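You operate a simulated robot arm through the tools that you are given. There is no shell and no other tool.

Carry out the task below with a simulated robot arm. There is one attempt and no reset: what you move stays moved.

JOB
Put things in order on the top of the vice bench. At the end: the white-capped nozzle from the top of the vice bench stands where the small grey block (marked "REDO") stood; the grey tagged injector from the top of the vice bench stands where the brown small box (marked "CLIPS") stood; the small grey block from the top of the vice bench stands where the blue stopper stood; the blue stopper from the top of the vice bench stands where the grey tagged injector stood; the brown small box from the top of the vice bench stands on top of the white coils carton (marked "12 V"); whatever was shut is shut again. Leave all else as you found it, and nothing knocked over.

Only the result counts: the job must be done as asked and must still hold three seconds after the hand-in. Knocking over, shifting, dropping, spilling or breaking anything else fails it. Lids that push on must go on centred and level and be pressed home; caps that screw on are set level and turned clockwise until they are tight.

ROBOT AND FRAMES
A 6-joint arm with a two-finger parallel gripper, fixed in place. Base frame: the origin is at the foot of the arm, x ahead of it, y to its left, z up; the work surface is at about z = 0. Readings come in cm, degrees, newtons and seconds.
With the tool pointing down near the work surface it reaches from about 18 to 46 cm from the base axis. Its first joint turns from -70.0 to 70.0 degrees. Payload 1.9 kg.
Tool frame: the origin (TCP) lies between the finger pads and is the grasp point; the fingertips stand 2.3 cm ahead of it; z points along the fingers, y is the line along which they close. The gripper opens to 9.4 cm. The fingers are 3.8 cm wide and 1 cm thick; the gripper's body (5.4 by 9.6 cm) begins 3.9 cm behind the TCP.
Orientation is that of the tool frame in the base frame, as a unit quaternion [w, x, y, z]. With the fingers straight down and closing along the base's y, the tool's x points along the base's -x, its y along +y and its z along -z.

CONTROLS
- The arm moves only by the tool arm_command. Its argument "increments" is one flat list of numbers, 7 for each row, row after row: the shift along the base's x, y, z in cm, then the turn, a rotation vector about the base's x, y, z in degrees, then the gripper command, from -1 (fully open) to 1 (shut), values between in proportion. In form: [tx, ty, tz, rx, ry, rz, grip, tx, ty, tz, rx, ry, rz, grip, ...]. A call has 1 to 20 rows; each row shifts and turns the commanded pose from where the row before left it. Rows are played at 5 a second. More than 5 cm and 8.6 degrees between two rows, or a gripper value outside its range, and nothing of the call is played. Where a pose cannot be reached the arm comes as near as it can. A force on the tool above 40 N (or 10 N above the force at the start of the call, whichever is more), or a blocked arm, ends the call early, and 0.2 s more pass. The fingers move at their own pace (about 10.8 cm/s each) and stop on an object; they squeeze with about 22 N. The grip force told is the motor's: it shows also when the fingers shut on nothing. Time passes only in rows, and 0.2 s behind the last, so rows that do not move let the fingers close. The reply holds the time, the measured pose of the TCP, the force on the tool along the base axes, the opening and the grip force, in the units named above and with some noise, with the torque about the TCP (base axes, N m) and any sound that the robot's microphone picked up.
- Cameras (640 x 400 px; columns grow to the right, rows downward): "scene" is fixed at [5.23, 31.06, 41.6]; the picture's right is [-0.78, -0.63, 0.00], its down [-0.41, 0.50, -0.76] and it looks along [0.48, -0.59, -0.65] (base axes); focal length 214 px, centre (320, 200). "wrist" rides on the gripper at [8.6, 1.6, -7.4] in the tool frame; the picture's right is [-0.18, 0.98, 0.00], its down [-0.58, -0.11, -0.81] and it looks along [-0.79, -0.15, 0.59] (tool axes); focal length 243 px, centre (320, 200).
- capture(camera): a new picture of that camera. No time passes.
- locate(camera, pixels): for up to 12 pixels [column, row] of the newest picture of that camera ("zoom" is the newest enlarged one), the place [x, y, z] in the base frame of the surface seen there, good to about 0.3 cm. No time passes.
- inspect(camera, box): a new picture of the part [left, top, right, bottom] of that camera's present view, enlarged. No time passes.
- sign_off(): hands the job in; it is judged then, once.

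Unless the task says otherwise, let go and move clear before handing in.

The tools are called as name(argument=value, ...) on one line, values as JSON. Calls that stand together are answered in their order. arm_command: Moves the arm, as the interface text tells. Its arguments: {"type":"object","properties":{"increments":{"type":"array"}},"required":["increments"]} The other tools are called the same way: capture (camera) takes a picture; locate (camera, pixels) gives the place of the surface under pixels of a picture; inspect (camera, box) takes an enlarged picture of a part of a camera's view; sign_off () hands the job in.

At the start:

```text
t: 0.0
tcp_pos: [28.23, 5.65, 26.96]
tcp_rot: [0.0, 0.0, 1.0, 0.001]
wrist_force: [-0.9, -0.4, 0.6]
moment: [0.0, 0.02, -0.05]
width: 9.38
gripper_force: 0.1
```

scene: 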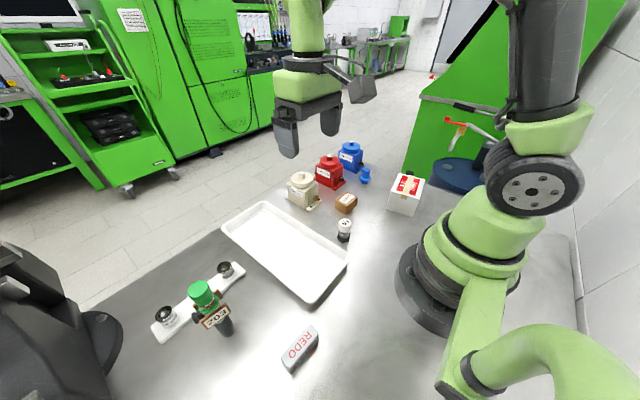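
wrist: 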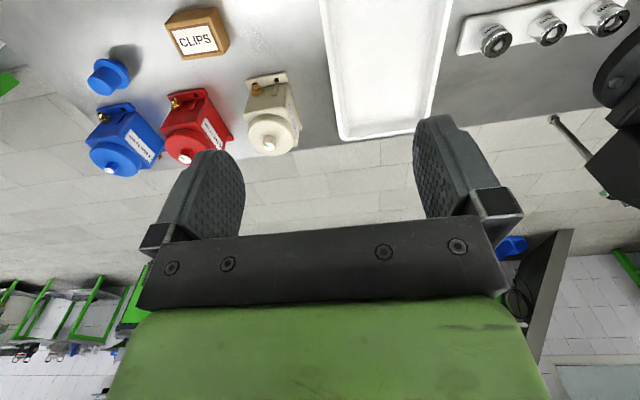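

The scene picture shows the bench with the grey REDO block (300,347), a green-capped tagged thing (205,300), a white-capped nozzle (344,230), the brown box (346,203), the blue stopper (365,175) and the white carton (405,195). I'll zoom in on these first.

inspect(camera="scene", box=[270, 130, 450, 250])

inspect(camera="scene", box=[140, 240, 340, 380])

inspect(camera="wrist", box=[0, 0, 320, 200])

inspect(camera="wrist", box=[320, 0, 640, 200])

```text
3.33 times, centred on (360, 190) of scene
```

zoom: 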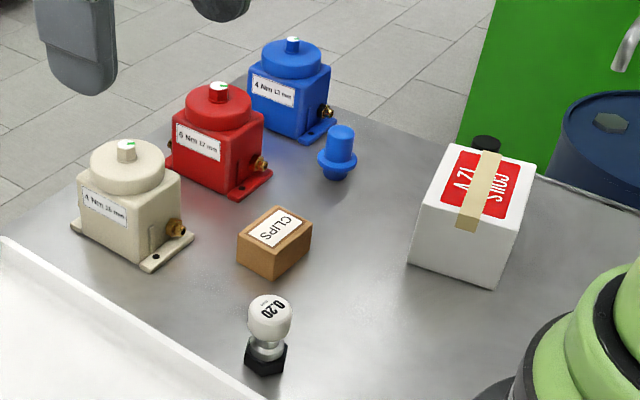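

```text
2.86 times, centred on (240, 310) of scene
```

zoom: 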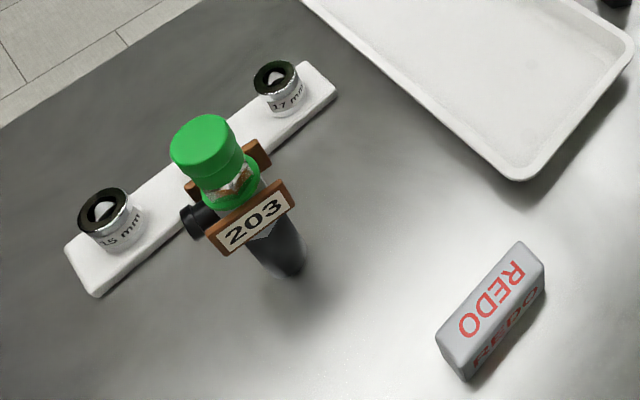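

```text
2.00 times, centred on (160, 100) of wrist
```

zoom: 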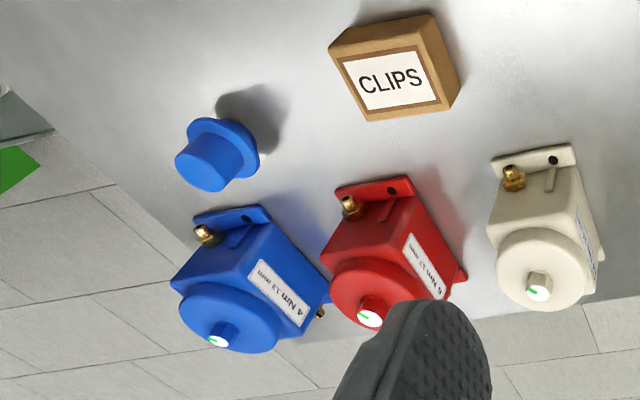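

```text
2.00 times, centred on (480, 100) of wrist
```

zoom: 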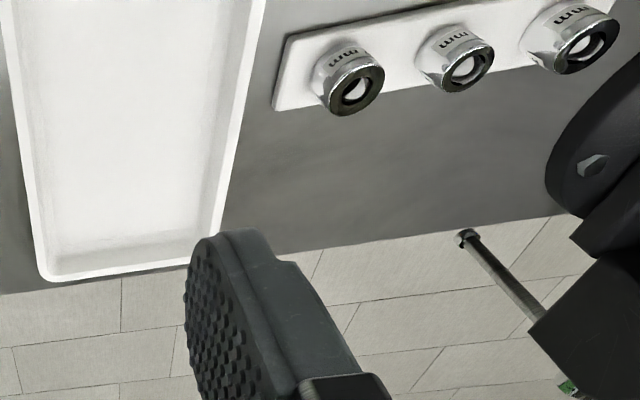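

The zooms show the 203-tagged injector (dark grey body, green top), the nozzle with white "0.20" cap and a black hex foot, and the blue stopper standing. Next I measure the places of all of these.

locate(camera="scene", pixels=[[344, 224], [344, 243], [346, 200], [365, 170], [364, 181], [408, 185], [400, 212], [206, 288], [226, 330], [215, 315], [302, 343], [292, 372]])

inspect(camera="scene", box=[180, 270, 250, 345])

inspect(camera="scene", box=[320, 155, 400, 255])

```text
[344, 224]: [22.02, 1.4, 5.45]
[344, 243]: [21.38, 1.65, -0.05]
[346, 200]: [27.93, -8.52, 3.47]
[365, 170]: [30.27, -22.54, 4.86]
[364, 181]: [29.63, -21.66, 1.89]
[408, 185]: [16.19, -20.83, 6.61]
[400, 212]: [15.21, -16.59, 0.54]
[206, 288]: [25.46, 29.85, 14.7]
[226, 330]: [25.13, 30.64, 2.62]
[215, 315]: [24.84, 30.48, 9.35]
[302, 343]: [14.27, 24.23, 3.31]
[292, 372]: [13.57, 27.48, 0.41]
```

```text
5.33 times, centred on (215, 308) of scene
```

zoom: 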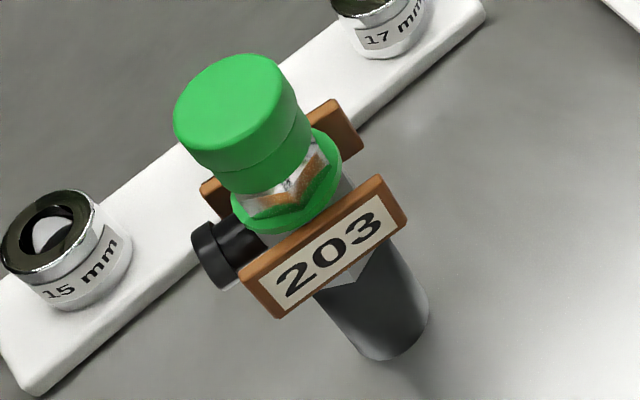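

```text
4.00 times, centred on (360, 205) of scene
```

zoom: 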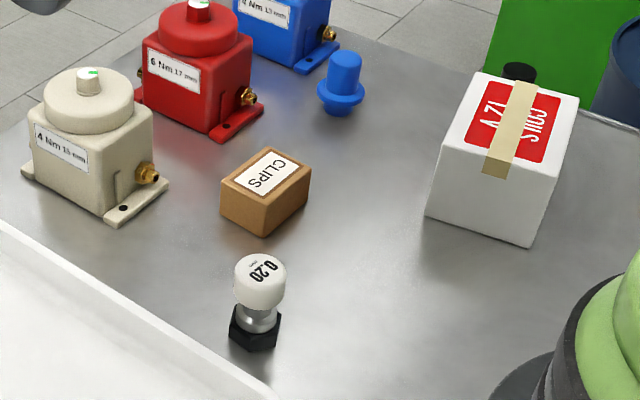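

The nozzle is at about (21.7,1.5), the box at (28,-8.5), the stopper at (30,-22), the carton at (16,-20), the injector at (25,30) and about 15 cm tall, and the block at (14,25). A black thing also shows behind the carton at zoom (519,72); I'll measure corners on the zoomed picture.

locate(camera="zoom", pixels=[[519, 70], [225, 200], [270, 152], [307, 174], [264, 208], [478, 76], [574, 100], [546, 176], [438, 150], [532, 238], [428, 212], [495, 165]])

locate(camera="zoom", pixels=[[238, 270], [284, 270], [260, 290], [232, 325], [278, 330], [256, 345], [330, 60], [345, 56], [360, 62], [320, 96], [361, 96], [340, 112]])

```text
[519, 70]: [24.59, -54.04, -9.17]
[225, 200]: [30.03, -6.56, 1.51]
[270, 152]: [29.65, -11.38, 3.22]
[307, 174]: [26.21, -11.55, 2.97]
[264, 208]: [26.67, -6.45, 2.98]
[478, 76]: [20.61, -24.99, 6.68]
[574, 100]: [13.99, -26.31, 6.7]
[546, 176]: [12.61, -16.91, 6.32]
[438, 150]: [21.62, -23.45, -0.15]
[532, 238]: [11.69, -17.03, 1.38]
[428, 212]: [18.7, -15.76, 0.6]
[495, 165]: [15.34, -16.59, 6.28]
```

```text
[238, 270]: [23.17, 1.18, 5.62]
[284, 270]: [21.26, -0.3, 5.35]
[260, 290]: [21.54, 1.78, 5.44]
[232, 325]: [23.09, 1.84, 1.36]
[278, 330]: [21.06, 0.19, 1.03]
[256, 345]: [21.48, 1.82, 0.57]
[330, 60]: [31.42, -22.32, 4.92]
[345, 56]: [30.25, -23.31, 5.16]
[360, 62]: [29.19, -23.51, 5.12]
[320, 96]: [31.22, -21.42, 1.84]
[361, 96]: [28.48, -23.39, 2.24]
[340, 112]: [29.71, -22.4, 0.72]
```

The carton top is near z 6.5 with centre about (16.6,-21), and the box is roughly 3.5 x 5 x 3.2 cm at about (28.1,-9). I'll check the heights of the nearby pumps and tray, and the block's corners, before moving.

locate(camera="scene", pixels=[[302, 175], [330, 155], [350, 145], [313, 208], [340, 186], [358, 168], [346, 258], [310, 300], [265, 205], [225, 228], [318, 180], [343, 160]])

inspect(camera="scene", box=[260, 310, 340, 390])

```text
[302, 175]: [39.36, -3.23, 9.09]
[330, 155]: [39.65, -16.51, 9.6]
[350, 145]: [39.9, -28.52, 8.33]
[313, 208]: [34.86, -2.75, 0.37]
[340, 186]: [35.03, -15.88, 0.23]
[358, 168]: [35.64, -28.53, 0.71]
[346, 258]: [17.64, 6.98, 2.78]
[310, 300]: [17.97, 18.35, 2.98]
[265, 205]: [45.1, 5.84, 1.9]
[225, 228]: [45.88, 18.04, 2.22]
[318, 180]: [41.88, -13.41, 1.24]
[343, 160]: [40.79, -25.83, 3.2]
```

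```text
5.00 times, centred on (300, 350) of scene
```

zoom: 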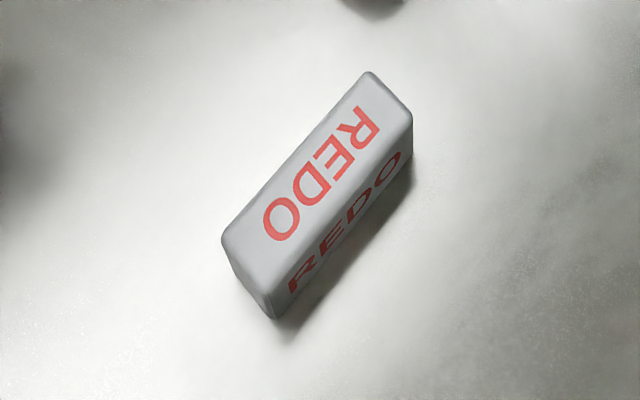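

The tray spans roughly x 18–46, y 6–18 at about z 2.5, and the pumps start at x ≈ 35, up to z ≈ 9.6. Now the corners of the REDO block on the zoom at (370,72), (412,120), (275,285), (222,240).

locate(camera="zoom", pixels=[[369, 78], [408, 118], [274, 280], [228, 240], [275, 315], [411, 165], [232, 262], [340, 270], [310, 180]])

inspect(camera="scene", box=[190, 275, 240, 340])

```text
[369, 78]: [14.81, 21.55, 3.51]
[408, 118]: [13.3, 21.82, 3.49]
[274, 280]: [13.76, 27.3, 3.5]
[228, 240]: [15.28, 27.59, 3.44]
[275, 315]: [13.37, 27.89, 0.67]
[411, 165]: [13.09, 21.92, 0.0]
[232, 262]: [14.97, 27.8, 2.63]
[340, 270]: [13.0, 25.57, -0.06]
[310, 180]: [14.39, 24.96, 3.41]
```

```text
6.15 times, centred on (215, 308) of scene
```

zoom: 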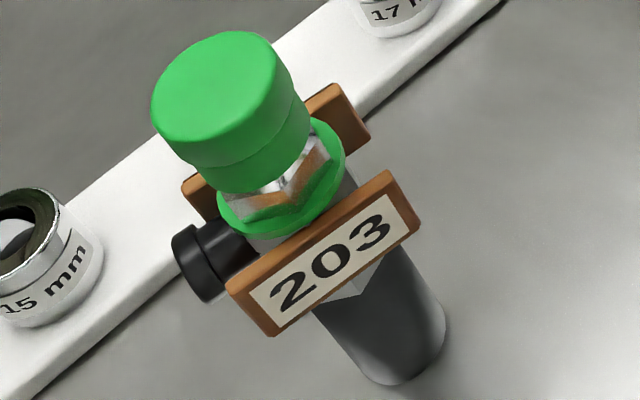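

The block is about 1.7 x 6 x 3.5 cm with its centre near (14.3,24.6). I'll now move above the brown box to look at it closely with the wrist camera, keeping the gripper open.

arm_command(increments=[0, -3.66, -3, 0, 0, 0, -1, 0, -3.66, -3, 0, 0, 0, -1, 0, -3.66, -3, 0, 0, 0, -1, 0, -3.66, -3, 0, 0, 0, -1, 0, 0, 0, 0, 0, 0, -1])

capture(camera="wrist")

```text
t: 1.2
tcp_pos: [28.46, -9.25, 14.7]
tcp_rot: [0.001, 0.0, 1.0, 0.002]
wrist_force: [0.3, 0.7, -0.6]
moment: [0.0, -0.02, -0.05]
width: 9.39
gripper_force: 0.0
```

```text
taken
```

wrist: 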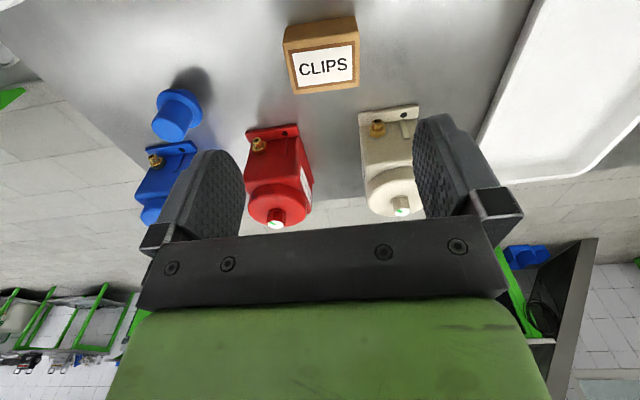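

The wrist view shows the CLIPS box at about (322,55) between the pads' directions. I'll locate its corners and the stopper at (172,115).

inspect(camera="wrist", box=[130, 0, 450, 200])

locate(camera="wrist", pixels=[[287, 46], [355, 36], [357, 82], [296, 91], [285, 25], [353, 18], [325, 64], [172, 125], [190, 108], [164, 132]])

arm_command(increments=[0, 0, 0, 0, 0, 0, -1])

```text
2.00 times, centred on (290, 100) of wrist
```

zoom: 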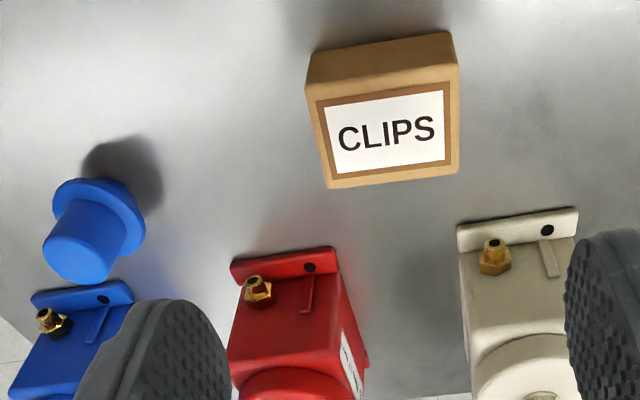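

```text
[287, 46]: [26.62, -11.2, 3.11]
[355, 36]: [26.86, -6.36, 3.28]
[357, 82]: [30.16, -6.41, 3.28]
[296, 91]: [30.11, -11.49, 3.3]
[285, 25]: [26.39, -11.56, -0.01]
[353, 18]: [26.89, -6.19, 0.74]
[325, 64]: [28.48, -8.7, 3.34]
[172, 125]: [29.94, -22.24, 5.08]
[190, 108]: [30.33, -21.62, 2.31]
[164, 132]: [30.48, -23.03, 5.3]
```

```text
t: 1.6
tcp_pos: [28.34, -9.21, 14.75]
tcp_rot: [0.001, 0.0, 1.0, 0.001]
wrist_force: [-0.6, -1.0, -0.6]
moment: [0.01, -0.03, 0.0]
width: 9.38
gripper_force: 0.0
```

The box's top corners give centre about (28.35,-8.9), top z 3.3, edges nearly along the base axes; the TCP reads (28.34,-9.2,14.75). I'll shift y by +0.3 and lower to about z 2.8 with open fingers, stopping just before closing.

arm_command(increments=[0, 0.3, -2.5, 0, 0, 0, -1, 0, 0, -2.5, 0, 0, 0, -1, 0, 0, -2.5, 0, 0, 0, -1, 0, 0, -2, 0, 0, 0, -1, 0, 0, -1.4, 0, 0, 0, -1, 0, 0, -0.8, 0, 0, 0, -1, 0, 0, 0, 0, 0, 0, -1])

capture(camera="wrist")

capture(camera="scene")

```text
t: 3.2
tcp_pos: [28.43, -8.87, 3.4]
tcp_rot: [0.0, 0.0, 1.0, 0.001]
wrist_force: [0.0, -0.8, 1.0]
moment: [0.0, 0.01, -0.02]
width: 9.41
gripper_force: 0.1
```

```text
taken
```

wrist: 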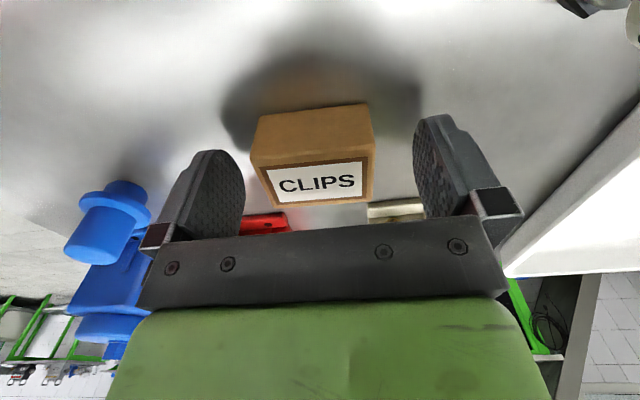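

```text
taken
```

scene: 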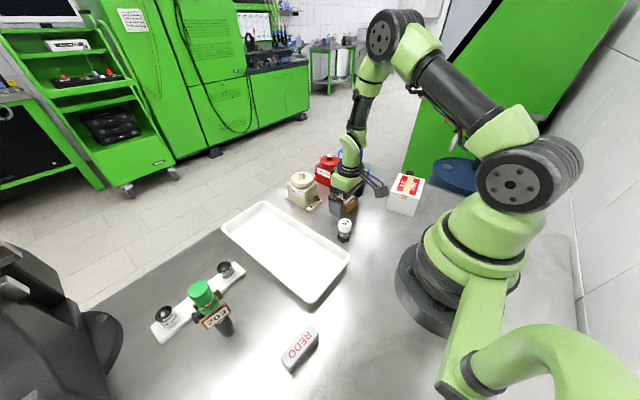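

The box sits centred between the open fingers (wrist 315,150) with TCP z 3.4. I'll lower 0.5 more and close.

arm_command(increments=[0, 0, -0.5, 0, 0, 0, -1, 0, 0, 0, 0, 0, 0, -0.2, 0, 0, 0, 0, 0, 0, 1, 0, 0, 0, 0, 0, 0, 1, 0, 0, 0, 0, 0, 0, 1, 0, 0, 0, 0, 0, 0, 1])

```text
t: 4.6
tcp_pos: [28.33, -8.72, 3.02]
tcp_rot: [0.001, 0.0, 1.0, 0.001]
wrist_force: [0.3, 0.9, 1.9]
moment: [-0.12, -0.06, 0.02]
width: 5.46
gripper_force: 22.2
```

Grip holds at width 5.46 with 22 N. I'll lift straight up and then swing toward the carton, high enough (z ≈ 15).

arm_command(increments=[0, 0, 1, 0, 0, 0, 1, 0, 0, 2, 0, 0, 0, 1, 0, 0, 3, 0, 0, 0, 1, 0, 0, 3, 0, 0, 0, 1, 0, 0, 3, 0, 0, 0, 1, 0, 0, 0, 0, 0, 0, 1])

inspect(camera="scene", box=[300, 130, 460, 250])

```text
t: 6.0
tcp_pos: [27.82, -8.81, 14.63]
tcp_rot: [0.0, 0.0, 1.0, 0.0]
wrist_force: [-0.2, 0.1, 0.2]
moment: [0.01, -0.01, -0.01]
width: 0.0
gripper_force: 22.0
```

```text
3.33 times, centred on (380, 190) of scene
```

zoom: 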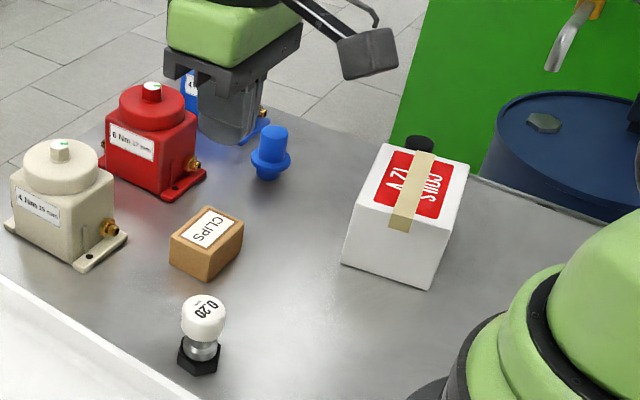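

The box slipped out: width reads 0.0 and the zoom shows it still standing on the bench at (207,243). I'll open and look at it from here to see where it is now.

arm_command(increments=[0, 0, 0, 0, 0, 0, -1, 0, 0, 0, 0, 0, 0, -1, 0, 0, 0, 0, 0, 0, -1])

capture(camera="wrist")

locate(camera="zoom", pixels=[[213, 210], [241, 226], [207, 254], [174, 236], [206, 232], [208, 275], [240, 250]])

```text
t: 6.8
tcp_pos: [27.93, -8.93, 14.52]
tcp_rot: [0.0, 0.001, 1.0, 0.001]
wrist_force: [0.0, -0.1, -0.3]
moment: [-0.02, 0.02, -0.02]
width: 9.4
gripper_force: 0.1
```

```text
taken
```

wrist: 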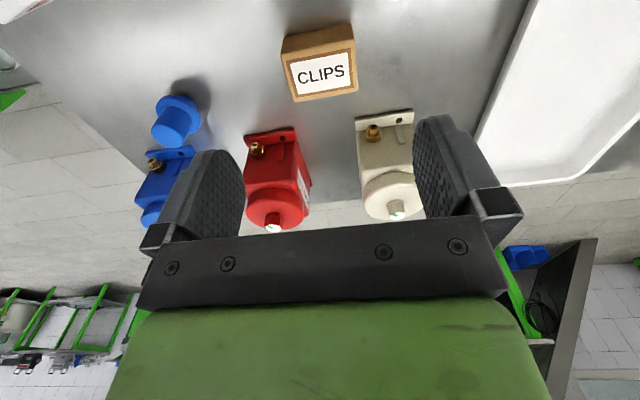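

```text
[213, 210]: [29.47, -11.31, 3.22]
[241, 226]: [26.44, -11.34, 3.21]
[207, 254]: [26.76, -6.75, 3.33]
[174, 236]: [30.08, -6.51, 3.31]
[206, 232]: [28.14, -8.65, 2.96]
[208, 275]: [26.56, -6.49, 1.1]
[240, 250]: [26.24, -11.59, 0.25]
```

The box has not moved from about (28.3,-8.9) and is still upright, so the pads slid off during the lift. I'll regrip a little lower and lift in small slow steps, watching the force.

arm_command(increments=[0.2, 0.05, -2.5, 0, 0, 0, -1, 0, 0, -2.5, 0, 0, 0, -1, 0, 0, -2.5, 0, 0, 0, -1, 0, 0, -2, 0, 0, 0, -1, 0, 0, -1.4, 0, 0, 0, -1, 0, 0, -0.8, 0, 0, 0, -1, 0, 0, -0.5, 0, 0, 0, -1, 0, 0, 0, 0, 0, 0, -1])

inspect(camera="wrist", box=[130, 60, 530, 260])

```text
t: 8.6
tcp_pos: [28.47, -8.61, 2.67]
tcp_rot: [0.0, 0.0, 1.0, 0.001]
wrist_force: [0.1, -0.7, -0.3]
moment: [0.01, 0.0, 0.02]
width: 9.39
gripper_force: 0.2
```

```text
1.60 times, centred on (330, 160) of wrist
```

zoom: 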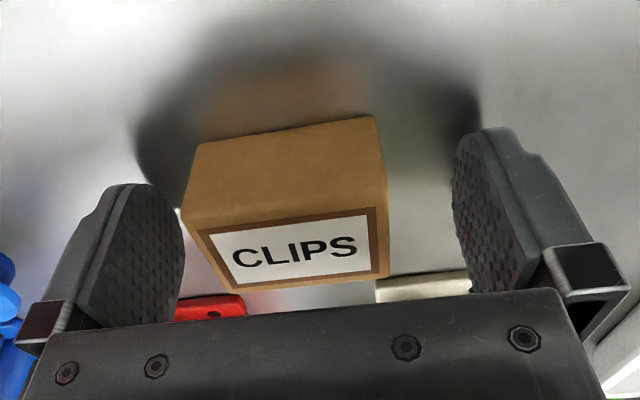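

The box label's centre (zoom 293,248) is where a box 0.25 cm to the -y side of the TCP would show, so I shift y by -0.25 and close, waiting longer for the squeeze.

arm_command(increments=[0, -0.25, 0, 0, 0, 0, -1, 0, 0, 0, 0, 0, 0, 0.0, 0, 0, 0, 0, 0, 0, 1, 0, 0, 0, 0, 0, 0, 1, 0, 0, 0, 0, 0, 0, 1, 0, 0, 0, 0, 0, 0, 1, 0, 0, 0, 0, 0, 0, 1])

inspect(camera="wrist", box=[130, 60, 530, 260])

```text
t: 10.2
tcp_pos: [28.4, -8.87, 2.69]
tcp_rot: [0.0, 0.0, 1.0, 0.001]
wrist_force: [-0.6, 0.5, 0.5]
moment: [0.01, 0.0, -0.02]
width: 5.45
gripper_force: 21.9
```

```text
1.60 times, centred on (330, 160) of wrist
```

zoom: 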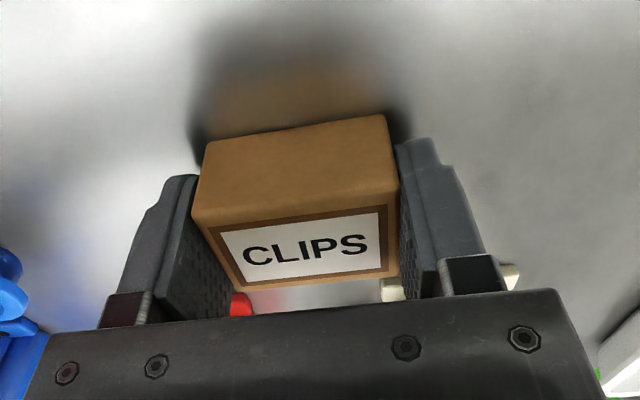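

The fingers hold the box at 5.45 wide, 22 N. I'll lift gently in 0.3 cm rows and check.

arm_command(increments=[0, 0, 0.2, 0, 0, 0, 1, 0, 0, 0.2, 0, 0, 0, 1, 0, 0, 0.2, 0, 0, 0, 1, 0, 0, 0.2, 0, 0, 0, 1, 0, 0, 0.2, 0, 0, 0, 1])

inspect(camera="wrist", box=[130, 60, 530, 260])

inspect(camera="scene", box=[300, 170, 400, 250])

```text
t: 11.4
tcp_pos: [28.53, -8.81, 3.62]
tcp_rot: [0.0, 0.0, 1.0, 0.001]
wrist_force: [0.5, -1.0, 0.2]
moment: [0.01, 0.01, -0.01]
width: 5.46
gripper_force: 21.2
```

```text
1.60 times, centred on (330, 160) of wrist
```

zoom: 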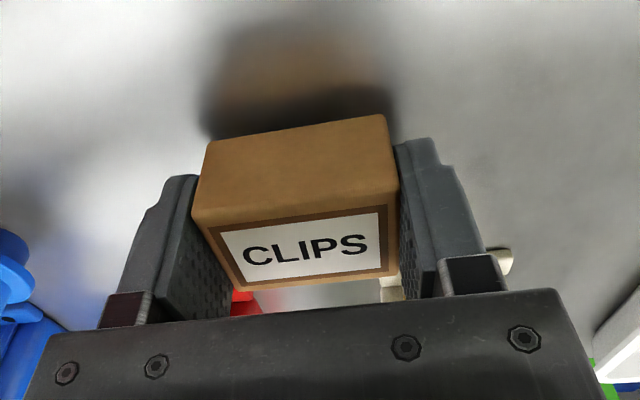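

```text
5.00 times, centred on (350, 210) of scene
```

zoom: 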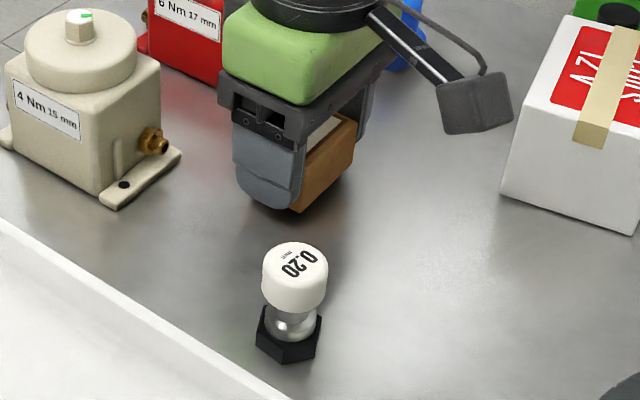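

The box now rises with the gripper (it sits unchanged between the pads and off its shadow). I'll keep lifting at about 1 cm per row to z ≈ 14 and check.

arm_command(increments=[0, 0, 0.4, 0, 0, 0, 1, 0, 0, 0.7, 0, 0, 0, 1, 0, 0, 1, 0, 0, 0, 1, 0, 0, 1, 0, 0, 0, 1, 0, 0, 1, 0, 0, 0, 1, 0, 0, 1, 0, 0, 0, 1, 0, 0, 1, 0, 0, 0, 1, 0, 0, 1, 0, 0, 0, 1, 0, 0, 1, 0, 0, 0, 1, 0, 0, 1, 0, 0, 0, 1, 0, 0, 0.7, 0, 0, 0, 1, 0, 0, 0.4, 0, 0, 0, 1])

capture(camera="wrist")

```text
t: 14.0
tcp_pos: [28.42, -9.04, 13.92]
tcp_rot: [0.0, 0.0, 1.0, 0.001]
wrist_force: [-0.1, 0.2, 0.0]
moment: [0.0, 0.0, -0.02]
width: 5.45
gripper_force: 22.3
```

```text
taken
```

wrist: 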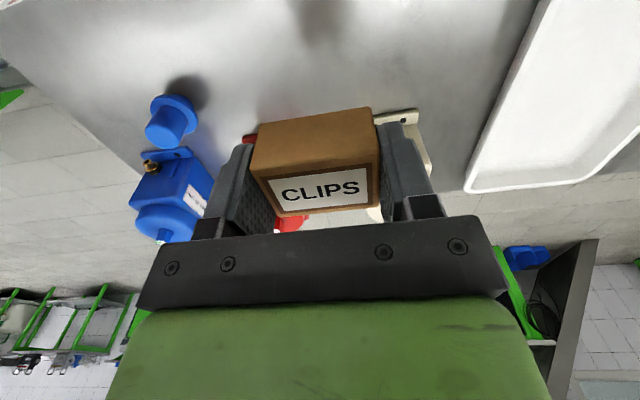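

The box is held firmly at z ≈ 14. Before going to the carton I'll measure its top once more from the scene camera.

inspect(camera="scene", box=[360, 150, 450, 230])

```text
5.00 times, centred on (405, 190) of scene
```

zoom: 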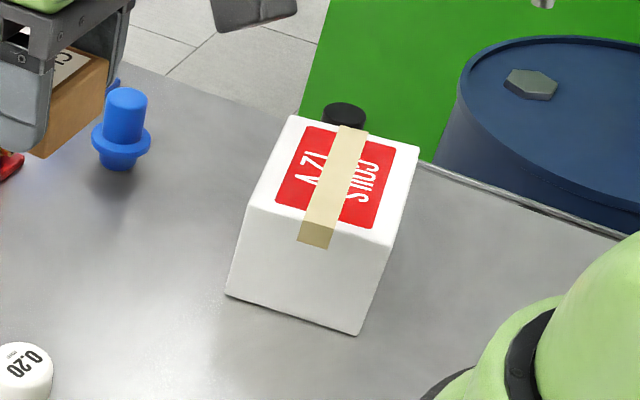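

locate(camera="zoom", pixels=[[293, 120], [414, 150], [389, 240], [252, 205], [278, 205], [372, 225], [314, 128], [415, 155], [335, 180], [230, 295], [357, 330], [345, 105]])

```text
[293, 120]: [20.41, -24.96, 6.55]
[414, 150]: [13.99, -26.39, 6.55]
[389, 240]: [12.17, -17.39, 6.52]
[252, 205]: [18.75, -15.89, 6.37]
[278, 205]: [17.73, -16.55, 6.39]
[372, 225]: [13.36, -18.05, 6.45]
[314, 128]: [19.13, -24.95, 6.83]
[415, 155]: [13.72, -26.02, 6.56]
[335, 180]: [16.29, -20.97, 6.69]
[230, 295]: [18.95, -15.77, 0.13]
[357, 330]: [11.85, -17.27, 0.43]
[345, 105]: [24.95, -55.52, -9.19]
```

The carton top is at z ≈ 6.5, centre about (16.35,-21.1), turned about +10° from the y axis. I'll carry the box over it at z 14, turning 10° on the way.

arm_command(increments=[-0.6, -0.6, 0, 0, 0, 0, 1, -1.2, -1.2, 0, 0, 0, 1, 1, -1.2, -1.2, 0, 0, 0, 1, 1, -1.2, -1.2, 0, 0, 0, 1, 1, -1.2, -1.2, 0, 0, 0, 1, 1, -1.2, -1.2, 0, 0, 0, 1, 1, -1.2, -1.2, 0, 0, 0, 1, 1, -1.2, -1.2, 0, 0, 0, 1, 1, -1.2, -1.2, 0, 0, 0, 1, 1, -1.2, -1.2, 0, 0, 0, 1, 1, -0.65, -0.7, 0, 0, 0, 1, 1, 0, 0, 0, 0, 0, 0, 1])

capture(camera="wrist")

capture(camera="scene")

```text
t: 16.6
tcp_pos: [16.55, -20.82, 13.8]
tcp_rot: [-0.001, -0.087, 0.996, 0.001]
wrist_force: [-0.1, -0.2, -1.0]
moment: [0.02, 0.04, -0.01]
width: 5.42
gripper_force: 21.8
```

```text
taken
```

wrist: 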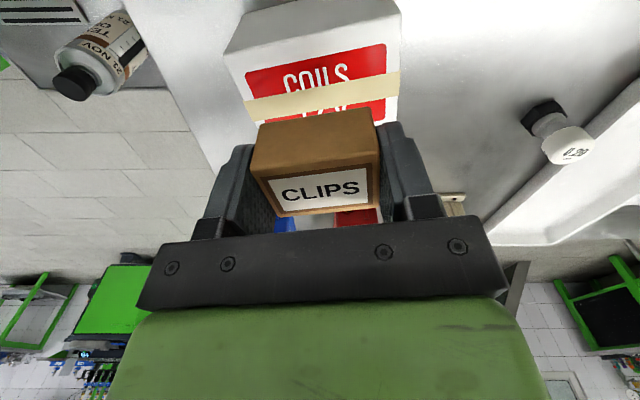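

```text
taken
```

scene: 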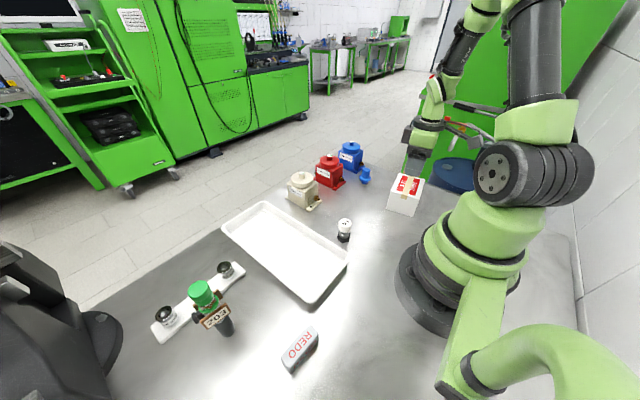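

A can with a black top stands beyond the carton in the wrist view at (100,55). I'll find out where it is relative to the carton and zoom the scene around the held box before lowering.

locate(camera="wrist", pixels=[[75, 82], [100, 60], [130, 30], [235, 50], [395, 5], [250, 95], [398, 75], [325, 90], [60, 60], [90, 95]])

inspect(camera="scene", box=[370, 90, 470, 230])

```text
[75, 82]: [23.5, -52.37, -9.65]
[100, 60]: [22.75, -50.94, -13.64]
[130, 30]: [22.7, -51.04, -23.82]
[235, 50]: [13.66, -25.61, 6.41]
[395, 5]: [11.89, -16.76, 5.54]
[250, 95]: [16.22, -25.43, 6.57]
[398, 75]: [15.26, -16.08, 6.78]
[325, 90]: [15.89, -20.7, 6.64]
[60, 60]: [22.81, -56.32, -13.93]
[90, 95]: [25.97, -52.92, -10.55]
```

```text
2.86 times, centred on (420, 160) of scene
```

zoom: 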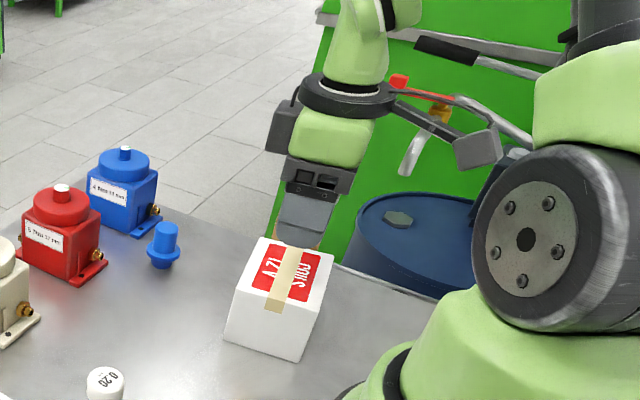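

The can is far below the bench level (z -10 and lower), so it is out of the way. The box hangs over the carton's centre; I'll lower to just above contact.

arm_command(increments=[-0.1, -0.2, -1, 0, 0, 0, 1, 0, 0, -1, 0, 0, 0, 1, 0, 0, -1, 0, 0, 0, 1, 0, 0, -0.6, 0, 0, 0, 1, 0, 0, -0.3, 0, 0, 0, 1, 0, 0, 0, 0, 0, 0, 1])

capture(camera="wrist")

inspect(camera="scene", box=[370, 130, 450, 230])

```text
t: 18.0
tcp_pos: [16.27, -21.29, 9.99]
tcp_rot: [0.0, -0.087, 0.996, 0.0]
wrist_force: [0.2, 0.6, -0.9]
moment: [-0.01, -0.01, 0.02]
width: 5.45
gripper_force: 22.4
```

```text
taken
```

wrist: 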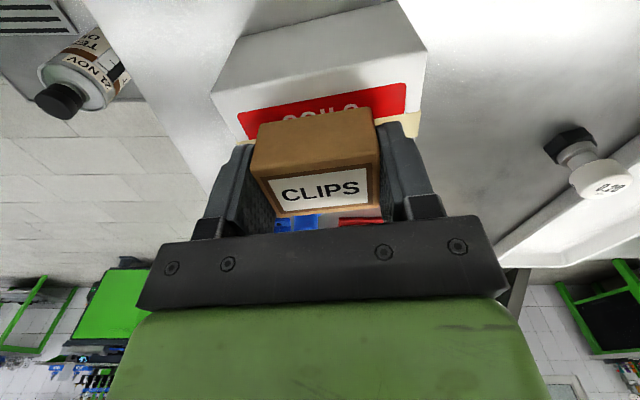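

```text
4.00 times, centred on (410, 180) of scene
```

zoom: 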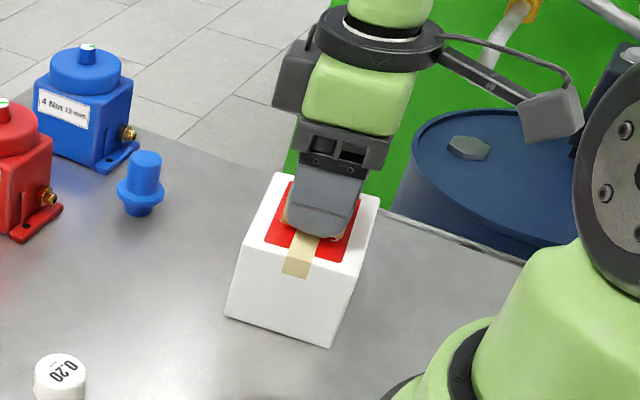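

The box hovers about 0.7 cm above the carton's middle. I'll lower 0.5 and read the force.

arm_command(increments=[0, 0, -0.2, 0, 0, 0, 1, 0, 0, -0.2, 0, 0, 0, 1, 0, 0, -0.1, 0, 0, 0, 1, 0, 0, 0, 0, 0, 0, 1])

```text
t: 19.0
tcp_pos: [16.56, -21.29, 9.39]
tcp_rot: [0.0, -0.087, 0.996, 0.001]
wrist_force: [0.4, -0.2, -1.5]
moment: [0.02, -0.01, -0.04]
width: 5.47
gripper_force: 22.0
```

arm_command(increments=[0, 0, -0.1, 0, 0, 0, 1, 0, 0, 0, 0, 0, 0, 1])

inspect(camera="wrist", box=[200, 60, 440, 220])

```text
t: 19.6
tcp_pos: [16.42, -21.3, 9.37]
tcp_rot: [0.0, -0.087, 0.996, 0.001]
wrist_force: [-2.1, 6.8, 23.5]
moment: [0.12, 0.03, -0.01]
width: 5.47
gripper_force: 21.9
```

```text
2.50 times, centred on (320, 140) of wrist
```

zoom: 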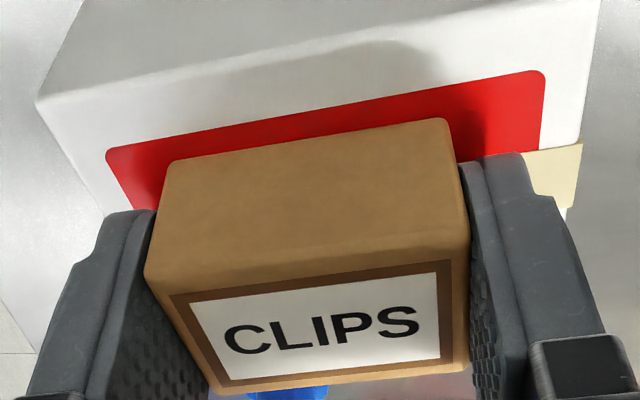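

Contact shows as 23.5 N upward, so the box sits on the carton. I'll ease up slightly and open the fingers.

arm_command(increments=[0, 0, 0.08, 0, 0, 0, 1, 0, 0, 0, 0, 0, 0, 0.1, 0, 0, 0, 0, 0, 0, -0.3, 0, 0, 0, 0, 0, 0, -0.6, 0, 0, 0, 0, 0, 0, -0.6])

capture(camera="wrist")

```text
t: 20.8
tcp_pos: [16.41, -21.15, 9.29]
tcp_rot: [0.0, -0.087, 0.996, 0.001]
wrist_force: [0.1, 0.4, -0.8]
moment: [0.02, 0.01, -0.01]
width: 7.5
gripper_force: 0.2
```

```text
taken
```

wrist: 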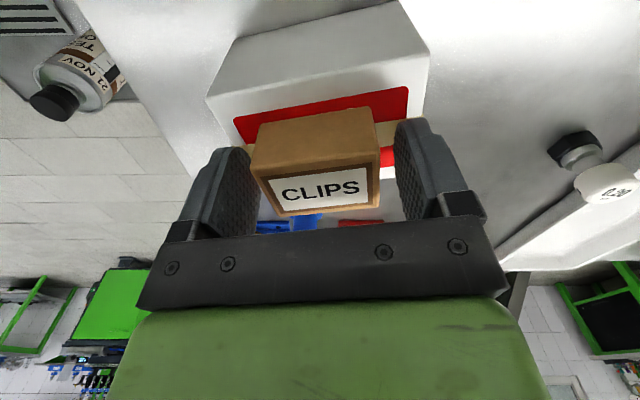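

The fingers are open to 7.5 on both sides of the box, which stands on the carton. I'll lift straight up.

arm_command(increments=[0, 0, 0.5, 0, 0, 0, -0.6, 0, 0, 1, 0, 0, 0, -0.6, 0, 0, 1.5, 0, 0, 0, -0.6, 0, 0, 2, 0, 0, 0, -0.6, 0, 0, 3, 0, 0, 0, -0.6, 0, 0, 3, 0, 0, 0, -0.6, 0, 0, 2, 0, 0, 0, -0.6])

inspect(camera="scene", box=[300, 130, 460, 250])

capture(camera="wrist")

```text
t: 22.4
tcp_pos: [16.19, -21.2, 22.6]
tcp_rot: [-0.001, -0.087, 0.996, 0.0]
wrist_force: [-1.1, -0.2, 0.4]
moment: [0.02, -0.01, -0.01]
width: 7.53
gripper_force: 0.1
```

```text
3.33 times, centred on (380, 190) of scene
```

zoom: 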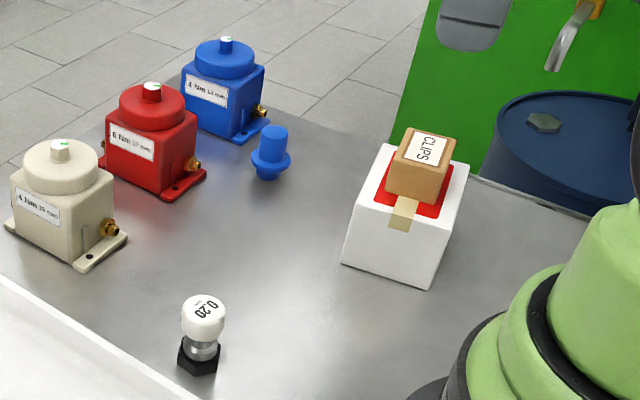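

```text
taken
```

wrist: 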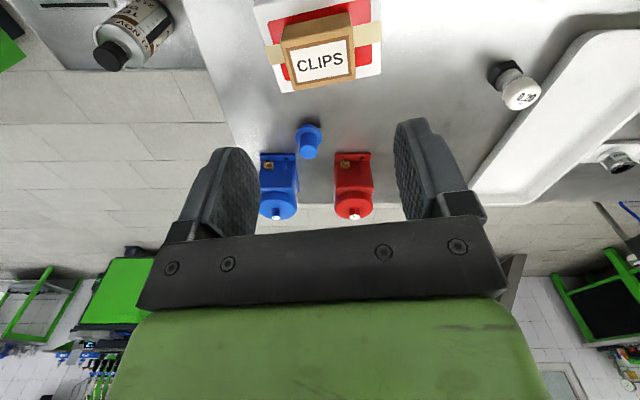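

The box stands squarely on the carton. Now I'll measure the stopper's axis from a closer zoom before going for the injector.

inspect(camera="scene", box=[350, 160, 382, 190])

```text
13.33 times, centred on (366, 175) of scene
```

zoom: 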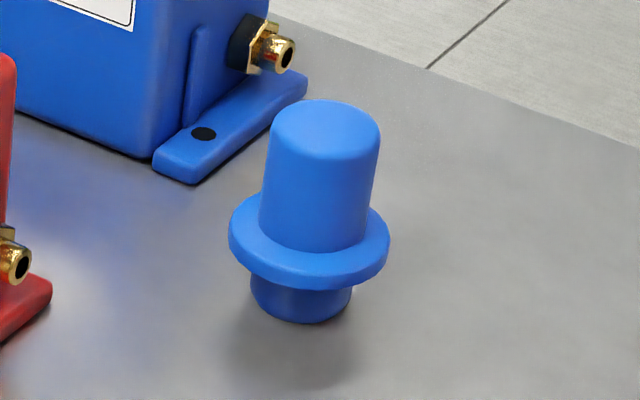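

locate(camera="zoom", pixels=[[326, 130], [278, 128], [372, 128], [326, 104], [326, 155], [235, 238], [384, 245], [312, 270], [300, 318], [255, 290], [348, 295], [315, 210]])

locate(camera="wrist", pixels=[[308, 151], [308, 140], [308, 128], [297, 134], [319, 132], [521, 92], [508, 75], [496, 72]])

```text
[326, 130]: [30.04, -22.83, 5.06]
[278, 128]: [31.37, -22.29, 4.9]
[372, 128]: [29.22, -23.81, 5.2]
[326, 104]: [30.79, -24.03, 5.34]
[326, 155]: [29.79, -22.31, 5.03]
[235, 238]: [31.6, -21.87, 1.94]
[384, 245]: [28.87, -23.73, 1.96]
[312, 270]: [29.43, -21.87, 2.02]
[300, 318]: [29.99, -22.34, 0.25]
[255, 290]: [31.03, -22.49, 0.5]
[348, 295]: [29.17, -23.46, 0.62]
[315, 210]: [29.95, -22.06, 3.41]
```

```text
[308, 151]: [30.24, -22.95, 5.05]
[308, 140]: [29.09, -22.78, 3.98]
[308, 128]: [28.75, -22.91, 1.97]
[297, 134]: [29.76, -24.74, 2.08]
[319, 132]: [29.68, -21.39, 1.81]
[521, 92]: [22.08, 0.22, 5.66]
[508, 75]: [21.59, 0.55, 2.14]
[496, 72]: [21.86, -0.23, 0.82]
```

The stopper's axis is at about (30.2,-22.95), its top at z 5.1 and a flange of radius 1.6 at z ≈ 2; the nozzle is at about (21.9,0.3). Now I swing the empty arm over to look at the injector from the base side, staying high.

arm_command(increments=[2.93, 3.4, 0, 0, 0, 3, -1, 2.93, 3.4, 0, 0, 0, 3, -1, 2.93, 3.4, 0, 0, 0, 3, -1, 0.83, 3.67, 0, 0, 0, 3, -1, 0.83, 3.67, 0, 0, 0, 3, -1, 0.83, 3.67, 0, 0, 0, 3, -1, -0.83, 3.67, 0, 0, 0, 3, -1, -0.83, 3.67, 0, 0, 0, 3, -1, -0.83, 3.67, 0, 0, 0, 3, -1, -2.2, 2.98, -1, 0, 0, 3, -1, -2.2, 2.98, -1, 0, 0, 3, -1, -2.2, 2.98, -1, 0, 0, 3, -1, -2.2, 2.98, -1, 0, 0, 4, -1, 0, 0, 0, 0, 0, 0, -1])

capture(camera="wrist")

capture(camera="scene")

```text
t: 25.4
tcp_pos: [16.5, 22.7, 18.33]
tcp_rot: [0.0, -0.422, 0.906, 0.001]
wrist_force: [-0.3, 0.7, 0.7]
moment: [0.0, 0.0, 0.01]
width: 9.41
gripper_force: 0.0
```

```text
taken
```

wrist: 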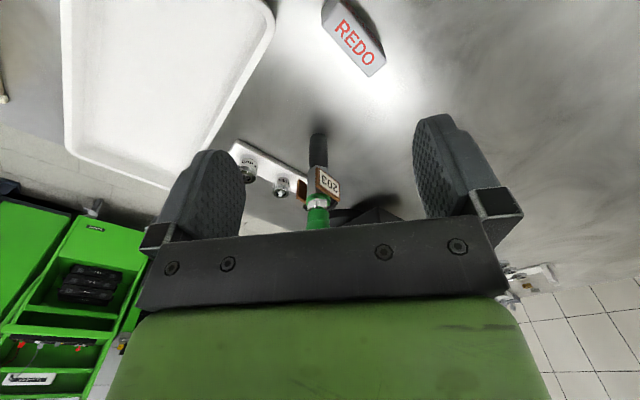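

```text
taken
```

scene: 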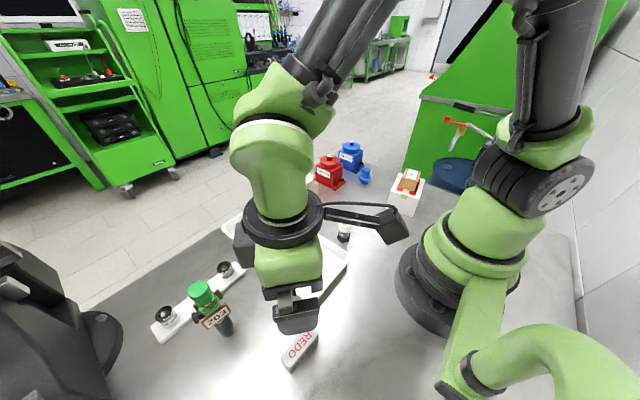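

The wrist view shows the injector at (318,180) in line with its camera, with a dark thing behind it at (370,212). I'll zoom both views.

inspect(camera="wrist", box=[220, 110, 420, 235])

inspect(camera="scene", box=[80, 240, 260, 400])

```text
3.20 times, centred on (320, 172) of wrist
```

zoom: 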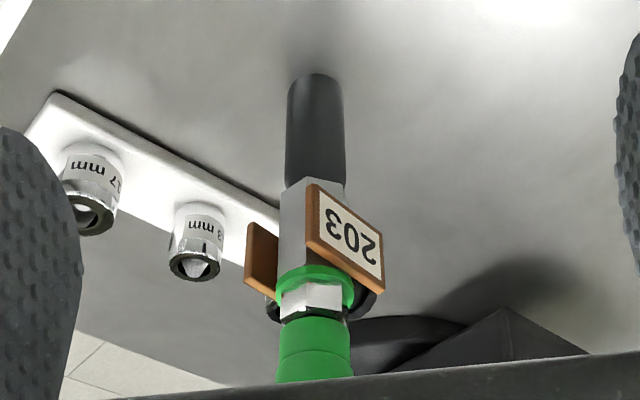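

```text
2.50 times, centred on (170, 320) of scene
```

zoom: 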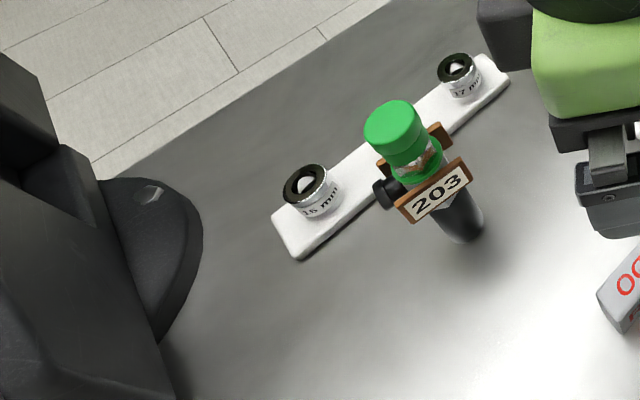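

The injector has a dark lower tube, a grey square body with a tag plate on two sides, a black connector, a green collar, a hex and a green top. I'll measure the heights and widths on a tight zoom.

inspect(camera="scene", box=[185, 272, 245, 342])

locate(camera="wrist", pixels=[[318, 215], [318, 206], [318, 198], [312, 180], [318, 160], [318, 140], [335, 185], [302, 190], [328, 140], [308, 140], [333, 207], [309, 150]])

```text
5.71 times, centred on (215, 307) of scene
```

zoom: 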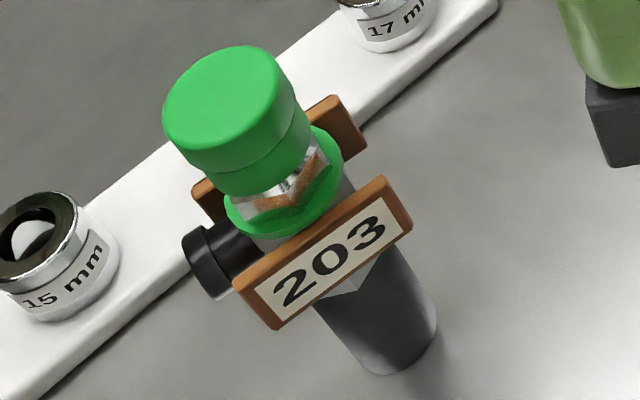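

```text
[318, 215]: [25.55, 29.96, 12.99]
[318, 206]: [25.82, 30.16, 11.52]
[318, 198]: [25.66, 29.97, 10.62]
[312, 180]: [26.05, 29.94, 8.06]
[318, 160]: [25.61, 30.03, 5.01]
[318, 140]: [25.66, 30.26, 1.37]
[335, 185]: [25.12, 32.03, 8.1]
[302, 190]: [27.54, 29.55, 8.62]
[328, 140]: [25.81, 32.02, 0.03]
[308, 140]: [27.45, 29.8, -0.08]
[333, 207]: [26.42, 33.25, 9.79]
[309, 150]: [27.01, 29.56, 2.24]
```

locate(camera="zoom", pixels=[[228, 90], [175, 100], [275, 75], [225, 50], [235, 130], [250, 185], [285, 200], [250, 225], [385, 185], [268, 325], [240, 285], [410, 225]])

locate(camera="zoom", pixels=[[335, 110], [355, 140], [205, 190], [205, 265], [230, 240], [325, 260], [390, 330], [350, 340], [430, 330], [385, 370], [330, 180], [310, 150]])

```text
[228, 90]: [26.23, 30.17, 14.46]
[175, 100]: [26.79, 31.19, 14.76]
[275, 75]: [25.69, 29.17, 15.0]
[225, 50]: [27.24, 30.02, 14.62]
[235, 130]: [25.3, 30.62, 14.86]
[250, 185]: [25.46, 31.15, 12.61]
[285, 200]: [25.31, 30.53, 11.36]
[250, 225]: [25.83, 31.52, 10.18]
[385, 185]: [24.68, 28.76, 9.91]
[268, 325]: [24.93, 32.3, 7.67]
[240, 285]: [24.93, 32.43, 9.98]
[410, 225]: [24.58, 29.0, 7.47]
```

```text
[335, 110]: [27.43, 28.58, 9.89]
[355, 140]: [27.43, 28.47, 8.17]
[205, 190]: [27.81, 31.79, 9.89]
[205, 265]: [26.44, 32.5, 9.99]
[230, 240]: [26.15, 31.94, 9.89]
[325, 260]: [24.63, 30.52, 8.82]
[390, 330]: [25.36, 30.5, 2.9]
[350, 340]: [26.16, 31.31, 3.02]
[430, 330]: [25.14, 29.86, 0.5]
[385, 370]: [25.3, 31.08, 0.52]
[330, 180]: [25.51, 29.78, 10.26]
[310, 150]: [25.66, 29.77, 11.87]
```

The top centre is near (26.2,30.2,14.8) with the axis about (26.3,30.4); the cap spans about z 12–14.8, the hex 10.7–12, plates top out at z 9.95 and the connector points to +y. Gripping from above over cap and hex (TCP z ≈ 13) clears the plates. I'll check how close the big black vice stands.

locate(camera="scene", pixels=[[95, 315], [115, 320], [100, 370], [60, 310], [30, 265], [20, 350], [110, 390], [152, 326], [242, 270], [165, 312], [226, 266]])

```text
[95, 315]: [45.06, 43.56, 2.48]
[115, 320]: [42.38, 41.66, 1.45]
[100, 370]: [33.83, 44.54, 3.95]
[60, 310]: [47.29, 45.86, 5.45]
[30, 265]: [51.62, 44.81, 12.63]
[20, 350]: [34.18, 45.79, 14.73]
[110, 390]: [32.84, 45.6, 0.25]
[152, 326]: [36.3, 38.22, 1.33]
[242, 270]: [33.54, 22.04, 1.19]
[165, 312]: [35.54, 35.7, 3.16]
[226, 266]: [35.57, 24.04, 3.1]
```

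The vice starts beyond y ≈ 41, well clear. I'll rise and move above the injector, TCP at about (26.3,30.4,20.5), for a check of centring.

arm_command(increments=[0, 0, 2.2, 0, 0, 0, -1, 2.45, 1.93, 0, 0, 0, 0, -1, 2.45, 1.93, 0, 0, 0, 0, -1, 2.45, 1.93, 0, 0, 0, 0, -1, 2.45, 1.91, 0, 0, 0, 0, -1, 0, 0, 0, 0, 0, 0, -1])

capture(camera="wrist")

inspect(camera="wrist", box=[240, 30, 400, 130])

```text
t: 26.8
tcp_pos: [26.06, 30.53, 20.4]
tcp_rot: [0.0, -0.423, 0.906, 0.0]
wrist_force: [-0.3, 0.6, -1.4]
moment: [0.0, 0.0, 0.0]
width: 9.41
gripper_force: 0.0
```

```text
taken
```

wrist: 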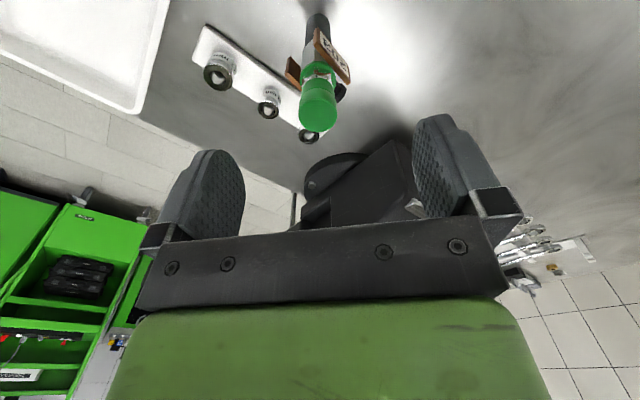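

```text
4.00 times, centred on (320, 80) of wrist
```

zoom: 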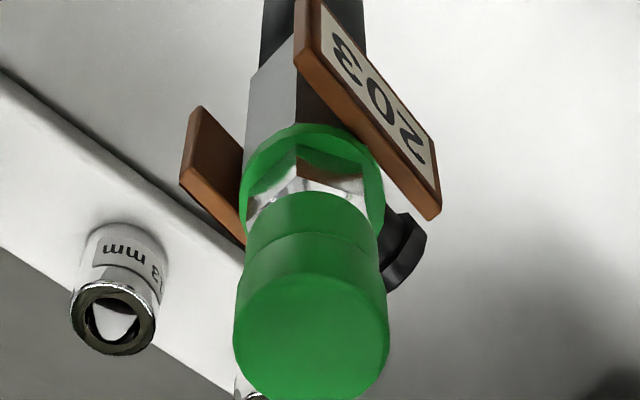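

The cap's top face is at zoom (313,335), wrist (318,114), close to straight under the TCP. I'll locate its centre and edges.

locate(camera="zoom", pixels=[[312, 335], [242, 330], [382, 330], [312, 285], [312, 390], [280, 305], [345, 305], [312, 250], [312, 180], [345, 200], [405, 250]])

```text
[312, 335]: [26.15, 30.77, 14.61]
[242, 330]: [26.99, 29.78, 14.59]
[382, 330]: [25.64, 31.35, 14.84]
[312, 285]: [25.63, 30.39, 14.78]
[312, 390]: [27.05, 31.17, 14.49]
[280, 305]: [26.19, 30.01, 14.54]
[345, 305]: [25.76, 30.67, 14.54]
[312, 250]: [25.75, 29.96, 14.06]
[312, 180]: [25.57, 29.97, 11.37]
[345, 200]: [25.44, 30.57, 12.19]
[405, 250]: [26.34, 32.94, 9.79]
```

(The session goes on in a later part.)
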